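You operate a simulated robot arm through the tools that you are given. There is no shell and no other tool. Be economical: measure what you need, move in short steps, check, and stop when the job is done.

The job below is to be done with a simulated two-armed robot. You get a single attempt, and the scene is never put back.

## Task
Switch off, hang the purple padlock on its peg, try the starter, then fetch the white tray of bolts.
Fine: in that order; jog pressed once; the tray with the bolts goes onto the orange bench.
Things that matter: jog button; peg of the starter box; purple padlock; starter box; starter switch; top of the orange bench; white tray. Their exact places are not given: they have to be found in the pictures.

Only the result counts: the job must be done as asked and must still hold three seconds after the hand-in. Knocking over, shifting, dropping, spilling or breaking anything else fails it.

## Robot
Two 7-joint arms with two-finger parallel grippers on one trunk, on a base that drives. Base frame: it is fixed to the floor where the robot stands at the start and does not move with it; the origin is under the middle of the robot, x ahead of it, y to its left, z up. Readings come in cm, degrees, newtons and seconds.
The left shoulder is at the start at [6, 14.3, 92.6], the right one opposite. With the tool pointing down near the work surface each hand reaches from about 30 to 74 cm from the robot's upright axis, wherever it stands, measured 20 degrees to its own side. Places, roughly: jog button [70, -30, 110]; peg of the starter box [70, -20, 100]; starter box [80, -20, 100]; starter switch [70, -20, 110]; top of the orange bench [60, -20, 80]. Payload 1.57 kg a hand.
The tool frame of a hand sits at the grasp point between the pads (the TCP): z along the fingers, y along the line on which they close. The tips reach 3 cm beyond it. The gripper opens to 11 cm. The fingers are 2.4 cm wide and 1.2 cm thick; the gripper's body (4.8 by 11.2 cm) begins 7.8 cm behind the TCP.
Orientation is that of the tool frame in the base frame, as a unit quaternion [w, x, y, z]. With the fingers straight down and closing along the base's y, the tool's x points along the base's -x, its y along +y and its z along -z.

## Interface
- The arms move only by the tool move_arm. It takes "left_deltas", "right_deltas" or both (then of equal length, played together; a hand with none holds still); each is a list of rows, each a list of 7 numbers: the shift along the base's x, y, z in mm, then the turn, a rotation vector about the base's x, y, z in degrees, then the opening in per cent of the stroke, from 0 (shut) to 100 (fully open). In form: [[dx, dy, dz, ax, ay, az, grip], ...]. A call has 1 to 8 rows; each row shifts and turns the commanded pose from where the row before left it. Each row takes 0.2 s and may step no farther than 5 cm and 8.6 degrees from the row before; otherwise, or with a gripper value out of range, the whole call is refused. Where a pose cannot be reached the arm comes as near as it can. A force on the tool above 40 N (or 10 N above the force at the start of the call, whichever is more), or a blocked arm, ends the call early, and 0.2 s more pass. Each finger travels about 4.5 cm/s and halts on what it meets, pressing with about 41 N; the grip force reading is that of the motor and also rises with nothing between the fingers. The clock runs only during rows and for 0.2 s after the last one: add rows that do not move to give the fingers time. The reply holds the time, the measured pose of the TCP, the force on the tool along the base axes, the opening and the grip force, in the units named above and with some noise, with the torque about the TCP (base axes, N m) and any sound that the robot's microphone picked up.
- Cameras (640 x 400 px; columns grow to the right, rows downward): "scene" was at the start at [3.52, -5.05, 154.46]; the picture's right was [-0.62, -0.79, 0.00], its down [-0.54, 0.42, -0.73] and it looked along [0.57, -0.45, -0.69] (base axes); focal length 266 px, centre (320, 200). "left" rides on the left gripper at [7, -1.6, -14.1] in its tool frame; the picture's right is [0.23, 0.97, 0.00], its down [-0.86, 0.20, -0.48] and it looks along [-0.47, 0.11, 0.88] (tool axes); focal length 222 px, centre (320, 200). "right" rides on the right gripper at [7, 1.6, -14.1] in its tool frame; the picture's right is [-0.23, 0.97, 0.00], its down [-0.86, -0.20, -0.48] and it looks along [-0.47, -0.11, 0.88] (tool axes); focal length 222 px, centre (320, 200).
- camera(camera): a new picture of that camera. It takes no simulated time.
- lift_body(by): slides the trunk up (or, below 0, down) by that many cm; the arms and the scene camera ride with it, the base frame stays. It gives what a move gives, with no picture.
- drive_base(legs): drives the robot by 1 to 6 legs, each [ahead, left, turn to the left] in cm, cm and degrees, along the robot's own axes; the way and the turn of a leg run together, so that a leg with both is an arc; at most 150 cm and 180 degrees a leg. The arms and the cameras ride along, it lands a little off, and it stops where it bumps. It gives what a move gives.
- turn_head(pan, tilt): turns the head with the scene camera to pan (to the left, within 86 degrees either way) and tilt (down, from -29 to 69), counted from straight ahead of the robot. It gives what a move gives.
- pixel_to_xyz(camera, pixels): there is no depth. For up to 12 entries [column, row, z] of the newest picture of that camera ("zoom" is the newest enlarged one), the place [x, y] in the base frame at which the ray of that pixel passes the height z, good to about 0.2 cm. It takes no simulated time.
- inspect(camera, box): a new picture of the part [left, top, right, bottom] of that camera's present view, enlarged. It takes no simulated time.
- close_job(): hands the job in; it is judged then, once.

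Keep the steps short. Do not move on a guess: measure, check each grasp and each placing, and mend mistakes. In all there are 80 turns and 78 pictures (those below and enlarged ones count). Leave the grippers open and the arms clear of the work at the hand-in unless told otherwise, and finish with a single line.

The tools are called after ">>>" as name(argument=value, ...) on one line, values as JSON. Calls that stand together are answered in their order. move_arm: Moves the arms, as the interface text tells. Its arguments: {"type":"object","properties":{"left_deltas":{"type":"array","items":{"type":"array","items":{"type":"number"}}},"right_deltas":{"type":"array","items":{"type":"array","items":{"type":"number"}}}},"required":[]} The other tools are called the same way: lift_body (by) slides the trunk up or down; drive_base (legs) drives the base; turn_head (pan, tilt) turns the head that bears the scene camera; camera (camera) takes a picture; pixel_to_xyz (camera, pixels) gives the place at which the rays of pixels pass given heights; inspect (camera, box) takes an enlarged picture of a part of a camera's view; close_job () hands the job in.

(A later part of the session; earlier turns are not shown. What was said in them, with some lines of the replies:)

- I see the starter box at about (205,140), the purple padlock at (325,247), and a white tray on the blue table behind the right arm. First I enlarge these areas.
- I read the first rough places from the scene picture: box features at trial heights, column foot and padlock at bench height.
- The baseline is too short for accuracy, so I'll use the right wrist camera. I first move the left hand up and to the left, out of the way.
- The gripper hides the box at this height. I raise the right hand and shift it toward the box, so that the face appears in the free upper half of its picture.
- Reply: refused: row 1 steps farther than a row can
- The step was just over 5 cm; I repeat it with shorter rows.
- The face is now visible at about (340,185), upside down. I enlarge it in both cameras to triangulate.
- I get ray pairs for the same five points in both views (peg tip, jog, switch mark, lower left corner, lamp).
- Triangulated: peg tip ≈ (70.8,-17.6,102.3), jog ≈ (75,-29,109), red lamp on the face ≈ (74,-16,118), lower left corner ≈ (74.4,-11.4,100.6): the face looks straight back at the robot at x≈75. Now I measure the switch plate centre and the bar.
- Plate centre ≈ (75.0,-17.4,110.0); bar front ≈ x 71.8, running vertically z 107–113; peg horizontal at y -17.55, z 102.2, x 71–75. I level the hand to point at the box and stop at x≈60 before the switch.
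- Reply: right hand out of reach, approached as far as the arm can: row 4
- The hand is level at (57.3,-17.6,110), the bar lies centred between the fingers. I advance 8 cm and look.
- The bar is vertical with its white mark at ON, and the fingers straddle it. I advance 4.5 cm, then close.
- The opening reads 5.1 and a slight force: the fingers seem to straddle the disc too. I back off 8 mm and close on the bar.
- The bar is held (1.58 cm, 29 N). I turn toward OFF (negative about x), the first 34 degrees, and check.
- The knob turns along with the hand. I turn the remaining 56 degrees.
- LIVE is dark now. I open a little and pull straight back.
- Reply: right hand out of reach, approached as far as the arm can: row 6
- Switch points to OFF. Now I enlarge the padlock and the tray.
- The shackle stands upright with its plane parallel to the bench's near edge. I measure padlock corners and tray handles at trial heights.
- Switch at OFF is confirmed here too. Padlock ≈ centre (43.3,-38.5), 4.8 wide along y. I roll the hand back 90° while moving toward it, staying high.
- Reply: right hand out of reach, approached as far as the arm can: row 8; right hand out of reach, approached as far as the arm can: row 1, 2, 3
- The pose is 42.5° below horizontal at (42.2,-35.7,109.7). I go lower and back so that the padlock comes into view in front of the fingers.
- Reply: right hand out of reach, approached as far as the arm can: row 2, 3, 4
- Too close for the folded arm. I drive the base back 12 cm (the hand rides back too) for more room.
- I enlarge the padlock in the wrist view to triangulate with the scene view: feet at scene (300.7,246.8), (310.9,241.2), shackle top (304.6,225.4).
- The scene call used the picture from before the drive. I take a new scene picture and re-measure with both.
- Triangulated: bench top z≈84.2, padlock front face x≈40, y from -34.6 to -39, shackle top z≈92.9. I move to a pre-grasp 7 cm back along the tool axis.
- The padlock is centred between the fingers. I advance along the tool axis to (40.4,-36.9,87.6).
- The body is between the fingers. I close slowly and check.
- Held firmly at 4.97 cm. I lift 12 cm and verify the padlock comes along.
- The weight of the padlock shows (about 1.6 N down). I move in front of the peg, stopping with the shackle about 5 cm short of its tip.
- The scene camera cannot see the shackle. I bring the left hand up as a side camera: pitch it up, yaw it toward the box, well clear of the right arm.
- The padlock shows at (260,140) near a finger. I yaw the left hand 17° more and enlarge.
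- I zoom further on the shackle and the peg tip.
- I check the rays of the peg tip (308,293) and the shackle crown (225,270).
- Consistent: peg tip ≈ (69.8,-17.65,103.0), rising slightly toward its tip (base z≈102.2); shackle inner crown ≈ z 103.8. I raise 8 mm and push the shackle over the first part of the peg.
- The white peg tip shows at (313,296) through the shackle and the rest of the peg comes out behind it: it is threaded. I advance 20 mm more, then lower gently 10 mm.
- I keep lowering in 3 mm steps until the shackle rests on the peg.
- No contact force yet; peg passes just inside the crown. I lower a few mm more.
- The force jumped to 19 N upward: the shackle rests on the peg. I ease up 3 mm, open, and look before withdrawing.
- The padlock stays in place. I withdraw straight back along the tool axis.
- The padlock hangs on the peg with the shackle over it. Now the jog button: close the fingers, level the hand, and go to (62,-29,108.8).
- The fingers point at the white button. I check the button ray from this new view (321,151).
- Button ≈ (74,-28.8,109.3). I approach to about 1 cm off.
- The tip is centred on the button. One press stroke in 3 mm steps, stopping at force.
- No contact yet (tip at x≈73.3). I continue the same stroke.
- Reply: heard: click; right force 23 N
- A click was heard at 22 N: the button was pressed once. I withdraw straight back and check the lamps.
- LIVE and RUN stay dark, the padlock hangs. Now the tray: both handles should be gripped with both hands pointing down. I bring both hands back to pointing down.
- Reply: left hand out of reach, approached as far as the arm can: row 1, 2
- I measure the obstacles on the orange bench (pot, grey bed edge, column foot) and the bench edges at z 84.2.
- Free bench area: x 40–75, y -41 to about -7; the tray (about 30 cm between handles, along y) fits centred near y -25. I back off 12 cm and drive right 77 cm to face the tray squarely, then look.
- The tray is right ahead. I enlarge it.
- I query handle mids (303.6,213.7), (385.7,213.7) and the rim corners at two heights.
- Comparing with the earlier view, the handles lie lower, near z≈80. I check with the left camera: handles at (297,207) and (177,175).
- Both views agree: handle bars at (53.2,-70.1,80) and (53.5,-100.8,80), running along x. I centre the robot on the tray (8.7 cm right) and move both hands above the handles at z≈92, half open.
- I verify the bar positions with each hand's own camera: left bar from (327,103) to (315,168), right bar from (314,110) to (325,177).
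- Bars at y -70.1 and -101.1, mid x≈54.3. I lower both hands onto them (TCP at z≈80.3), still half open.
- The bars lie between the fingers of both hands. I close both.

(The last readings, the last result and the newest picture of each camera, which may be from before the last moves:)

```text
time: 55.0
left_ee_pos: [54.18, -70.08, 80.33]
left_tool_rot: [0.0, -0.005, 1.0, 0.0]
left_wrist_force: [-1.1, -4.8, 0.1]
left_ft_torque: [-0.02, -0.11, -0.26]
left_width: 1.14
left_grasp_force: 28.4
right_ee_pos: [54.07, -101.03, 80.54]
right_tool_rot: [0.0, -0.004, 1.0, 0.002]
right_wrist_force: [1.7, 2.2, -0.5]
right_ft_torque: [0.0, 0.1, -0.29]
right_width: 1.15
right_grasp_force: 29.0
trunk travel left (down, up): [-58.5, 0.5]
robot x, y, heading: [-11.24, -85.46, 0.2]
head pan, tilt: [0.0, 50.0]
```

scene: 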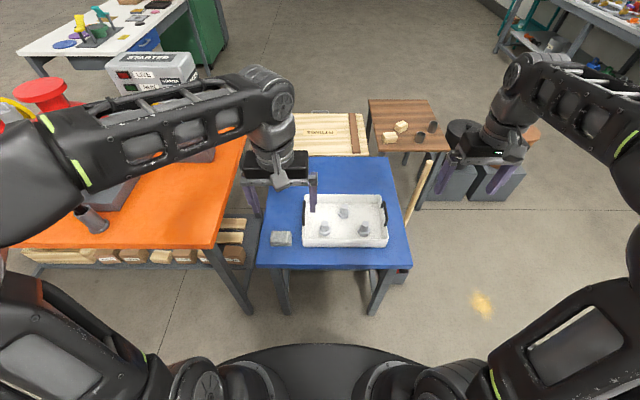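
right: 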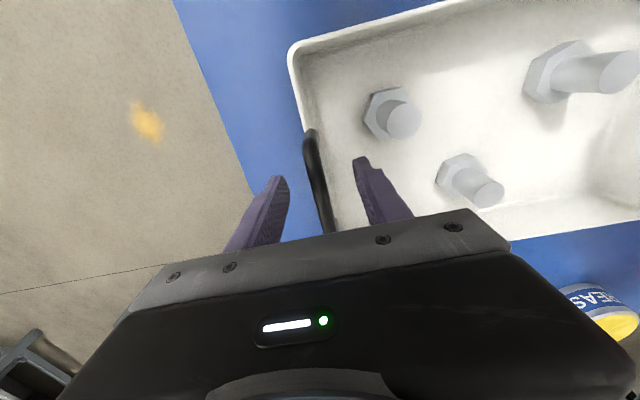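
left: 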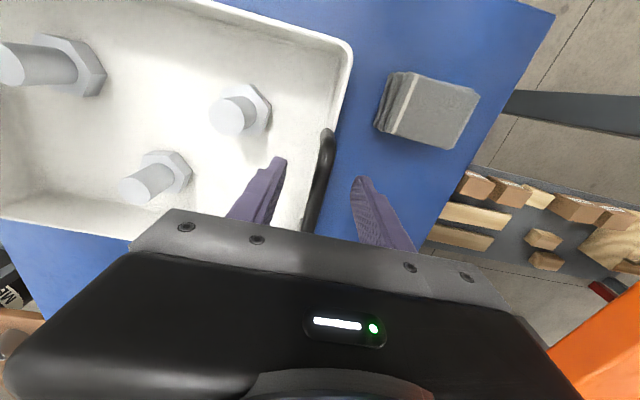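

Both bars held (1.14 cm each). I lift 2 cm gently together first, then check forces.

>>> move_arm(left_deltas=[[0, 0, 10, 0, 0, 0, 0], [0, 0, 10, 0, 0, 0, 0], [0, 0, 10, 0, 0, 0, 0], [0, 0, 0, 0, 0, 0, 0]], right_deltas=[[0, 0, 10, 0, 0, 0, 0], [0, 0, 10, 0, 0, 0, 0], [0, 0, 10, 0, 0, 0, 0], [0, 0, 0, 0, 0, 0, 0]])

>>> camera(camera="scene")

```text
time: 56.0
left_ee_pos: [54.14, -70.01, 83.27]
left_tool_rot: [-0.001, -0.004, 1.0, 0.001]
left_wrist_force: [-0.7, 1.0, -4.2]
left_ft_torque: [-0.01, 0.11, -0.2]
left_width: 1.15
left_grasp_force: 29.2
right_ee_pos: [54.3, -101.07, 83.52]
right_tool_rot: [-0.001, -0.004, 1.0, 0.001]
right_wrist_force: [0.2, -0.7, -4.2]
right_ft_torque: [-0.04, -0.03, -0.15]
right_width: 1.15
right_grasp_force: 28.4
trunk travel left (down, up): [-58.5, 0.5]
robot x, y, heading: [-11.42, -85.53, 0.4]
head pan, tilt: [0.0, 50.0]
```

```text
12 pictures are left
```

scene: 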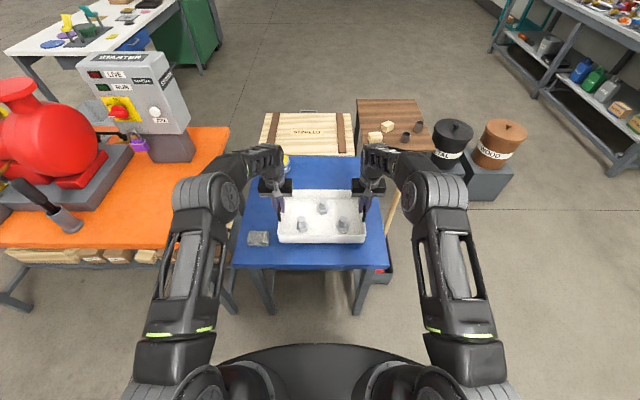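

The tray hangs level, about 4 N on each hand. I raise it 17 cm more.

>>> move_arm(left_deltas=[[0, 0, 25, 0, 0, 0, 0], [0, 0, 30, 0, 0, 0, 0], [0, 0, 30, 0, 0, 0, 0], [0, 0, 30, 0, 0, 0, 0], [0, 0, 30, 0, 0, 0, 0], [0, 0, 25, 0, 0, 0, 0], [0, 0, 0, 0, 0, 0, 0]], right_deltas=[[0, 0, 25, 0, 0, 0, 0], [0, 0, 30, 0, 0, 0, 0], [0, 0, 30, 0, 0, 0, 0], [0, 0, 30, 0, 0, 0, 0], [0, 0, 30, 0, 0, 0, 0], [0, 0, 25, 0, 0, 0, 0], [0, 0, 0, 0, 0, 0, 0]])

```text
time: 57.6
left_ee_pos: [54.13, -69.94, 100.38]
left_tool_rot: [0.001, -0.005, 1.0, 0.002]
left_wrist_force: [-1.6, 12.2, -4.4]
left_ft_torque: [0.08, 0.1, -0.21]
left_width: 1.16
left_grasp_force: 28.7
right_ee_pos: [54.09, -101.09, 100.23]
right_tool_rot: [-0.001, -0.004, 1.0, 0.001]
right_wrist_force: [1.0, -11.5, -3.4]
right_ft_torque: [-0.11, 0.0, -0.09]
right_width: 1.16
right_grasp_force: 29.3
trunk travel left (down, up): [-58.5, 0.5]
robot x, y, heading: [-11.06, -85.42, 0.5]
head pan, tilt: [0.0, 50.0]
```

Raised to z 100, level. I drive left 52 cm toward the orange bench and look.

>>> drive_base(legs=[[0, 30, 0], [0, 22, 0]])

>>> camera(camera="scene")

>>> camera(camera="left")

```text
time: 60.9
left_ee_pos: [53.69, -18.18, 100.36]
left_tool_rot: [0.0, -0.003, 1.0, 0.001]
left_wrist_force: [-0.8, 18.0, -3.4]
left_ft_torque: [0.03, -0.02, -0.19]
left_width: 1.15
left_grasp_force: 29.3
right_ee_pos: [53.75, -49.0, 100.36]
right_tool_rot: [-0.001, -0.003, 1.0, 0.0]
right_wrist_force: [1.5, -18.0, -4.8]
right_ft_torque: [-0.21, 0.12, -0.1]
right_width: 1.15
right_grasp_force: 28.8
trunk travel left (down, up): [-58.5, 0.5]
robot x, y, heading: [-11.75, -33.64, 0.3]
head pan, tilt: [0.0, 50.0]
```

```text
11 pictures are left
```

scene: 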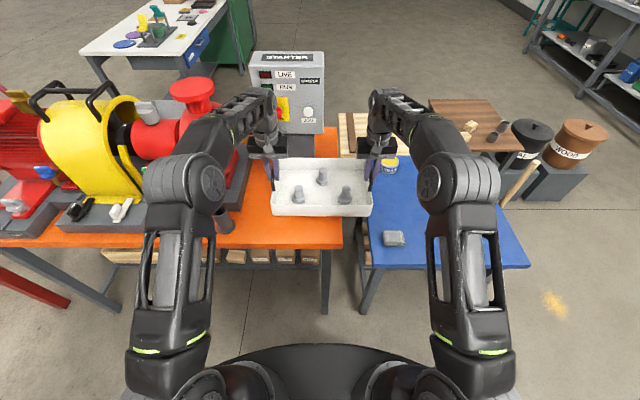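

```text
10 pictures are left
```

left: 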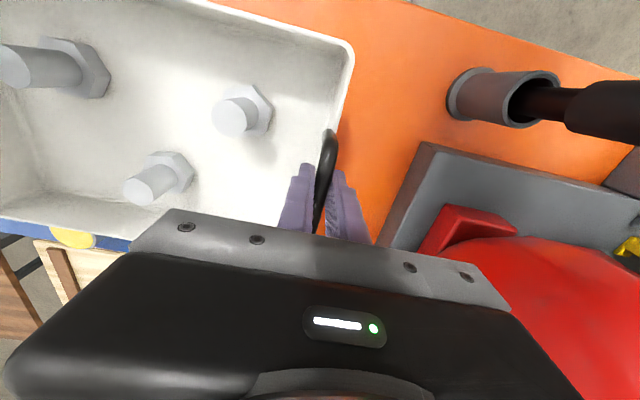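

The tray is over the bench's right part. In the left hand's view I measure the grey bed edge (428,145),(392,235) and pot edge (448,105), and the lever.

>>> pixel_to_xyz(camera="left", pixels=[[428, 143, 88], [428, 143, 84.2], [386, 245, 88], [386, 245, 84.2], [448, 105, 84.2], [448, 105, 88], [470, 200, 92], [600, 112, 104]])

>>> pixel_to_xyz(camera="scene", pixels=[[343, 247, 84.2], [340, 190, 84.2], [229, 232, 84.2], [183, 170, 120], [213, 190, 120]])

```text
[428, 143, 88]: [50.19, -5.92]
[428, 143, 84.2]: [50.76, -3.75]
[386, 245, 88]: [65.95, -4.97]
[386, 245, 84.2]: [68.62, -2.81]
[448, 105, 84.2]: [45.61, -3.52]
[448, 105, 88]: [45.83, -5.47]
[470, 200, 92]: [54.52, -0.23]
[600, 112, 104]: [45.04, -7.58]
```

```text
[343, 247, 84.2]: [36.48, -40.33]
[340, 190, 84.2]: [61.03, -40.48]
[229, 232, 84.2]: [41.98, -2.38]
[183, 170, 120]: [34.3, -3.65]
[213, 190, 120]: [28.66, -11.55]
```

Bench free between y -40.4 and the bed at y -5.5; a lever stands at about (44,-2), up to z≈107. To keep my left forearm away from it, I shift the base 8 cm right and let the arms reach left: tray centre to y≈-25, x +1.5 cm.

>>> drive_base(legs=[[0, -8, 0]])

>>> move_arm(left_deltas=[[3, 24, 0, 0, 0, 0, 0], [3, 24, 0, 0, 0, 0, 0], [3, 24, 0, 0, 0, 0, 0], [3, 24, 0, 0, 0, 0, 0], [3, 24, 0, 0, 0, 0, 0], [0, 0, 0, 0, 0, 0, 0]], right_deltas=[[3, 24, 0, 0, 0, 0, 0], [3, 24, 0, 0, 0, 0, 0], [3, 24, 0, 0, 0, 0, 0], [3, 24, 0, 0, 0, 0, 0], [3, 24, 0, 0, 0, 0, 0], [0, 0, 0, 0, 0, 0, 0]])

>>> camera(camera="scene")

```text
time: 62.0
left_ee_pos: [53.69, -26.1, 100.31]
left_tool_rot: [0.001, -0.004, 1.0, 0.002]
left_wrist_force: [0.1, -0.7, -5.2]
left_ft_torque: [0.1, 0.18, 0.02]
left_width: 1.15
left_grasp_force: 29.3
right_ee_pos: [53.76, -57.08, 100.24]
right_tool_rot: [0.0, -0.003, 1.0, 0.002]
right_wrist_force: [-0.3, -1.1, -4.4]
right_ft_torque: [0.1, -0.08, 0.08]
right_width: 1.15
right_grasp_force: 28.7
trunk travel left (down, up): [-58.5, 0.5]
robot x, y, heading: [-11.93, -41.51, 0.2]
head pan, tilt: [0.0, 50.0]
```

```text
time: 63.2
left_ee_pos: [55.13, -15.2, 100.21]
left_tool_rot: [-0.003, 0.002, 1.0, -0.008]
left_wrist_force: [-4.2, -1.0, -4.4]
left_ft_torque: [-0.03, -0.6, -0.22]
left_width: 1.14
left_grasp_force: 29.1
right_ee_pos: [54.88, -46.29, 100.17]
right_tool_rot: [0.0, -0.005, 1.0, 0.011]
right_wrist_force: [2.9, 2.2, -3.6]
right_ft_torque: [0.01, 0.72, -0.68]
right_width: 1.21
right_grasp_force: 29.3
right hand out of reach, approached as far as the arm can: row 5
trunk travel left (down, up): [-58.5, 0.5]
robot x, y, heading: [-11.86, -41.44, 0.2]
head pan, tilt: [0.0, 50.0]
stopped in row 6 (right hand): the force on the tool passed its limit at 43 N (the readings are from after the stop); the commanded pose is now the measured one
```

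```text
9 pictures are left
```

scene: 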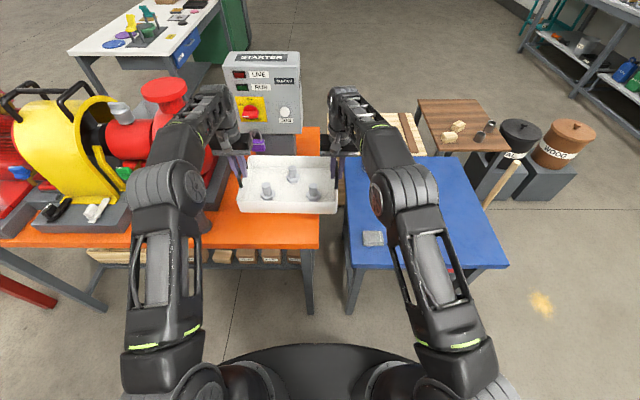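

The right arm reached its limit there. The tray is still held. I pull both hands 6 cm toward the robot, then drive forward 6 cm, giving the arms room.

>>> move_arm(left_deltas=[[-15, 0, 0, 0, 0, 0, 0], [-15, 0, 0, 0, 0, 0, 0], [-15, 0, 0, 0, 0, 0, 0], [-15, 0, 0, 0, 0, 0, 0], [0, 0, 0, 0, 0, 0, 0]], right_deltas=[[-15, 0, 0, 0, 0, 0, 0], [-15, 0, 0, 0, 0, 0, 0], [-15, 0, 0, 0, 0, 0, 0], [-15, 0, 0, 0, 0, 0, 0], [0, 0, 0, 0, 0, 0, 0]])

>>> drive_base(legs=[[7, 0, 0]])

```text
time: 64.4
left_ee_pos: [49.19, -15.04, 100.02]
left_tool_rot: [-0.002, 0.003, 1.0, -0.007]
left_wrist_force: [-3.0, 1.5, -3.9]
left_ft_torque: [0.02, 0.31, -0.25]
left_width: 1.14
left_grasp_force: 29.1
right_ee_pos: [48.85, -46.21, 100.51]
right_tool_rot: [0.003, -0.008, 1.0, 0.01]
right_wrist_force: [3.8, -1.0, -3.7]
right_ft_torque: [0.01, -0.23, -0.78]
right_width: 1.17
right_grasp_force: 29.0
trunk travel left (down, up): [-58.5, 0.5]
robot x, y, heading: [-11.85, -41.88, 0.3]
head pan, tilt: [0.0, 50.0]
```

```text
time: 65.5
left_ee_pos: [56.35, -15.14, 100.02]
left_tool_rot: [-0.001, 0.002, 1.0, -0.008]
left_wrist_force: [-3.3, 4.4, -4.8]
left_ft_torque: [0.08, 0.27, -0.35]
left_width: 1.16
left_grasp_force: 28.7
right_ee_pos: [55.98, -46.11, 100.39]
right_tool_rot: [0.0, -0.007, 1.0, 0.01]
right_wrist_force: [3.2, -4.1, -3.8]
right_ft_torque: [-0.03, -0.16, -0.69]
right_width: 1.18
right_grasp_force: 29.4
trunk travel left (down, up): [-58.5, 0.5]
robot x, y, heading: [-4.78, -41.59, 0.5]
head pan, tilt: [0.0, 50.0]
```

Now 5.7 cm to the left with both hands.

>>> move_arm(left_deltas=[[0, 15, 0, 0, 0, 0, 0], [0, 15, 0, 0, 0, 0, 0], [0, 15, 0, 0, 0, 0, 0], [0, 12, 0, 0, 0, 0, 0], [0, 0, 0, 0, 0, 0, 0]], right_deltas=[[0, 15, 0, 0, 0, 0, 0], [0, 15, 0, 0, 0, 0, 0], [0, 15, 0, 0, 0, 0, 0], [0, 12, 0, 0, 0, 0, 0], [0, 0, 0, 0, 0, 0, 0]])

>>> camera(camera="scene")

>>> camera(camera="left")

```text
time: 66.7
left_ee_pos: [56.16, -9.38, 100.05]
left_tool_rot: [-0.002, 0.003, 1.0, -0.008]
left_wrist_force: [-2.4, -1.2, -4.6]
left_ft_torque: [0.03, 0.18, -0.2]
left_width: 1.15
left_grasp_force: 29.3
right_ee_pos: [55.62, -40.49, 100.42]
right_tool_rot: [0.002, -0.007, 1.0, 0.01]
right_wrist_force: [3.7, 1.2, -4.0]
right_ft_torque: [-0.01, -0.11, -0.71]
right_width: 1.16
right_grasp_force: 29.1
trunk travel left (down, up): [-58.5, 0.5]
robot x, y, heading: [-4.64, -41.11, 0.3]
head pan, tilt: [0.0, 50.0]
```

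```text
8 pictures are left
```

scene: 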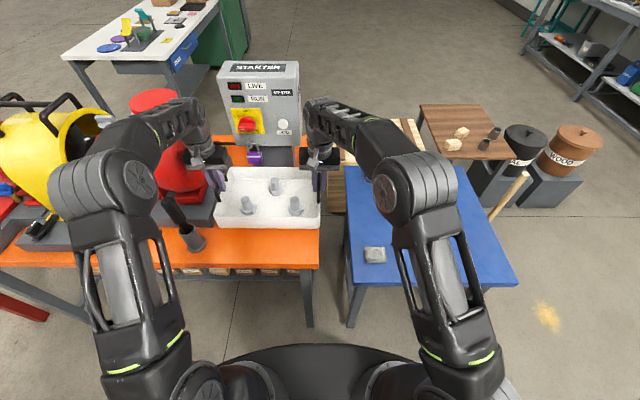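

```text
7 pictures are left
```

left: 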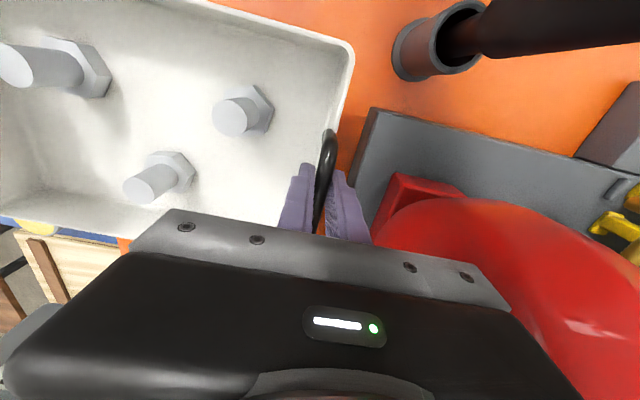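

Lever and pot are visible and clear of the forearm (which passes high above), tray is over the free bench. I shift 5 mm left and lower both hands 6 cm.

>>> move_arm(left_deltas=[[0, 5, -10, 0, 0, 0, 0], [0, 0, -10, 0, 0, 0, 0], [0, 0, -10, 0, 0, 0, 0], [0, 0, -10, 0, 0, 0, 0], [0, 0, -10, 0, 0, 0, 0], [0, 0, -8, 0, 0, 0, 0], [0, 0, 0, 0, 0, 0, 0]], right_deltas=[[0, 5, -10, 0, 0, 0, 0], [0, 0, -10, 0, 0, 0, 0], [0, 0, -10, 0, 0, 0, 0], [0, 0, -10, 0, 0, 0, 0], [0, 0, -10, 0, 0, 0, 0], [0, 0, -10, 0, 0, 0, 0], [0, 0, 0, 0, 0, 0, 0]])

>>> camera(camera="scene")

```text
time: 68.2
left_ee_pos: [56.23, -8.83, 94.38]
left_tool_rot: [0.001, 0.002, 1.0, -0.007]
left_wrist_force: [-0.8, 4.6, 0.6]
left_ft_torque: [0.06, 0.75, -0.22]
left_width: 1.12
left_grasp_force: 29.2
right_ee_pos: [55.89, -39.83, 94.57]
right_tool_rot: [0.002, -0.008, 1.0, 0.011]
right_wrist_force: [2.5, -3.0, 10.1]
right_ft_torque: [-0.01, 0.74, -0.65]
right_width: 1.17
right_grasp_force: 29.6
trunk travel left (down, up): [-58.5, 0.5]
robot x, y, heading: [-5.22, -41.35, 0.4]
head pan, tilt: [0.0, 50.0]
```

```text
6 pictures are left
```

scene: 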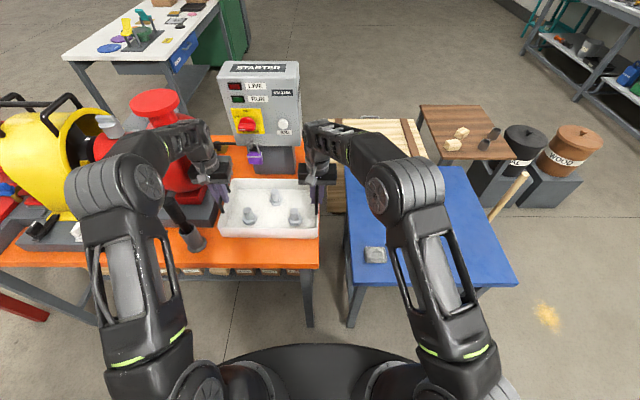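

Contact shows (loads changed from -4 N to +0.6/+10 N). I look closely whether the tray stands on the bench.

>>> inspect(camera="scene", box=[150, 140, 350, 275])

```text
2.96 times, centred on (250, 208) of scene
```

zoom: 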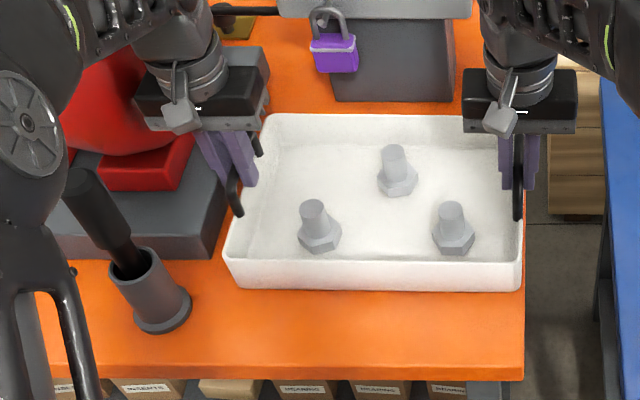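

The tray stands on the bench, clear of bed, pot and column, bolts upright. I settle both by 2 mm, then open the hands a little.

>>> move_arm(left_deltas=[[0, 0, -2, 0, 0, 0, 0], [0, 0, 0, 0, 0, 0, 12], [0, 0, 0, 0, 0, 0, 20], [0, 0, 0, 0, 0, 0, 30], [0, 0, 0, 0, 0, 0, 30]], right_deltas=[[0, 0, 0, 0, 0, 0, 0], [0, 0, 0, 0, 0, 0, 12], [0, 0, 0, 0, 0, 0, 20], [0, 0, 0, 0, 0, 0, 30], [0, 0, 0, 0, 0, 0, 30]])

>>> inspect(camera="scene", box=[150, 140, 350, 275])

```text
time: 69.5
left_ee_pos: [56.14, -8.94, 94.13]
left_tool_rot: [-0.001, 0.002, 1.0, -0.007]
left_wrist_force: [0.4, 0.4, -0.5]
left_ft_torque: [0.0, 0.01, -0.01]
left_width: 3.3
left_grasp_force: 0.1
right_ee_pos: [55.85, -39.78, 94.39]
right_tool_rot: [0.001, -0.007, 1.0, 0.011]
right_wrist_force: [0.9, 0.3, 0.1]
right_ft_torque: [-0.04, 0.0, 0.0]
right_width: 3.29
right_grasp_force: 0.1
trunk travel left (down, up): [-58.5, 0.5]
robot x, y, heading: [-4.89, -41.45, 0.7]
head pan, tilt: [0.0, 50.0]
```

```text
2.96 times, centred on (250, 208) of scene
```

zoom: 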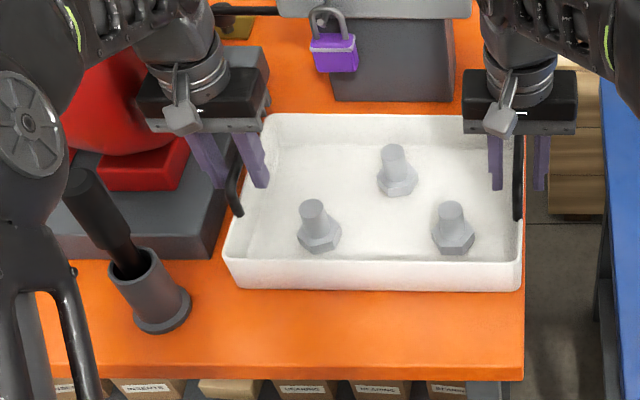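

Tray stable, hands free of the bars. I raise both hands straight up 16 cm.

>>> move_arm(left_deltas=[[0, 0, 10, 0, 0, 0, 30], [0, 0, 25, 0, 0, 0, 30], [0, 0, 30, 0, 0, 0, 30], [0, 0, 30, 0, 0, 0, 30], [-10, 0, 30, 0, 0, 0, 40], [-20, 0, 20, 0, 0, 0, 60]], right_deltas=[[0, 0, 10, 0, 0, 0, 30], [0, 0, 25, 0, 0, 0, 30], [0, 0, 30, 0, 0, 0, 30], [0, 0, 30, 0, 0, 0, 30], [-10, 0, 30, 0, 0, 0, 40], [-20, 0, 20, 0, 0, 0, 60]])

```text
time: 70.8
left_ee_pos: [52.97, -8.87, 108.73]
left_tool_rot: [-0.001, 0.002, 1.0, -0.008]
left_wrist_force: [0.0, -0.5, 0.2]
left_ft_torque: [-0.05, -0.02, 0.02]
left_width: 6.61
left_grasp_force: 0.0
right_ee_pos: [52.57, -40.17, 109.14]
right_tool_rot: [0.002, -0.007, 1.0, 0.011]
right_wrist_force: [-0.9, 0.3, -0.4]
right_ft_torque: [0.0, -0.02, 0.03]
right_width: 6.59
right_grasp_force: 0.0
trunk travel left (down, up): [-58.5, 0.5]
robot x, y, heading: [-4.53, -41.14, 0.6]
head pan, tilt: [0.0, 50.0]
```

Both hands are clear. I drive right 12 cm (away from the lever), then back 25 cm, open fully and check everything.

>>> drive_base(legs=[[0, -12, 0], [-25, 0, 0]])

>>> move_arm(left_deltas=[[0, 0, 0, 0, 0, 0, 100], [0, 0, 0, 0, 0, 0, 100], [0, 0, 0, 0, 0, 0, 100]], right_deltas=[[0, 0, 0, 0, 0, 0, 100], [0, 0, 0, 0, 0, 0, 100], [0, 0, 0, 0, 0, 0, 100]])

>>> turn_head(pan=15, tilt=40)

>>> camera(camera="scene")

```text
time: 73.5
left_ee_pos: [28.12, -21.11, 108.55]
left_tool_rot: [0.0, 0.005, 1.0, -0.008]
left_wrist_force: [-0.2, 0.3, 0.9]
left_ft_torque: [-0.01, -0.03, 0.03]
left_width: 6.57
left_grasp_force: 0.1
right_ee_pos: [27.73, -52.25, 109.04]
right_tool_rot: [0.002, -0.005, 1.0, 0.01]
right_wrist_force: [-0.2, 0.5, 0.1]
right_ft_torque: [0.01, -0.04, -0.01]
right_width: 6.6
right_grasp_force: 0.0
trunk travel left (down, up): [-58.5, 0.5]
robot x, y, heading: [-29.66, -53.26, -0.1]
head pan, tilt: [0.0, 50.0]
```

```text
time: 74.3
left_ee_pos: [28.17, -21.03, 108.47]
left_tool_rot: [-0.001, 0.004, 1.0, -0.008]
left_wrist_force: [-0.9, 0.1, -0.2]
left_ft_torque: [0.02, 0.02, 0.01]
left_width: 11.02
left_grasp_force: 0.1
right_ee_pos: [27.56, -52.3, 108.99]
right_tool_rot: [0.002, -0.004, 1.0, 0.01]
right_wrist_force: [0.7, 0.0, 0.5]
right_ft_torque: [-0.01, 0.0, -0.02]
right_width: 11.0
right_grasp_force: 0.0
trunk travel left (down, up): [-58.5, 0.5]
robot x, y, heading: [-29.7, -53.1, 0.1]
head pan, tilt: [0.0, 50.0]
```

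```text
time: 75.1
left_ee_pos: [28.18, -21.17, 108.55]
left_tool_rot: [0.0, 0.005, 1.0, -0.009]
left_wrist_force: [-0.5, 0.2, 0.1]
left_ft_torque: [-0.03, -0.01, 0.0]
left_width: 11.01
left_grasp_force: 0.1
right_ee_pos: [27.79, -52.45, 108.96]
right_tool_rot: [0.002, -0.005, 1.0, 0.011]
right_wrist_force: [0.4, -0.4, 0.4]
right_ft_torque: [0.03, -0.05, 0.02]
right_width: 11.01
right_grasp_force: 0.1
trunk travel left (down, up): [-58.5, 0.5]
robot x, y, heading: [-30.09, -53.16, -0.1]
head pan, tilt: [15.0, 40.0]
```

```text
3 pictures are left
```

scene: 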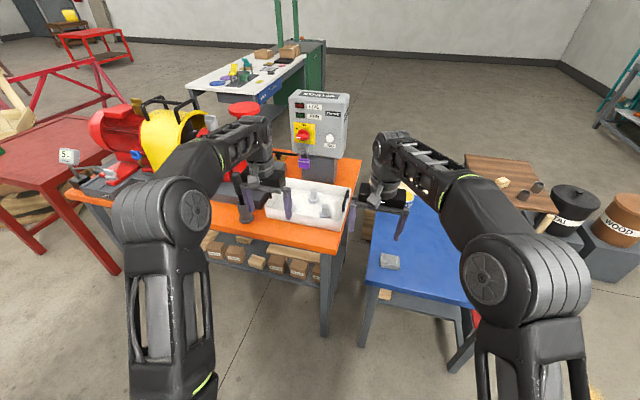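

>>> inspect(camera="scene", box=[210, 80, 380, 270])

```text
2.11 times, centred on (295, 175) of scene
```

zoom: 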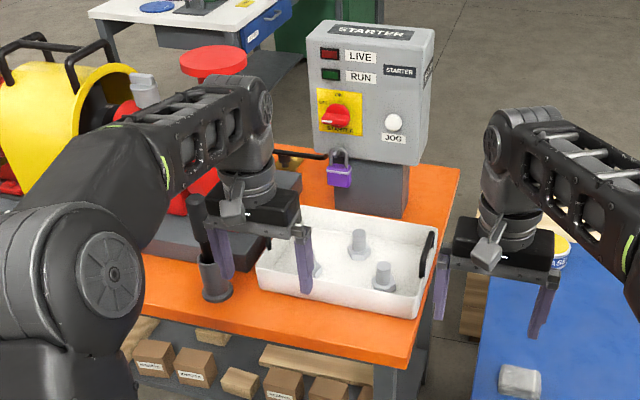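

The switch is at OFF, the padlock hangs on the peg, both lamps are dark and the tray with its bolts stands on the bench. The hands are open and clear, so I hand in.

>>> close_job()

```text
The job is handed in.
```

Job handed in, done in the order asked: starter switched off, purple padlock hung on its peg, jog pressed once (one click, lamps stayed dark), and the white tray with its three bolts set on the orange bench.
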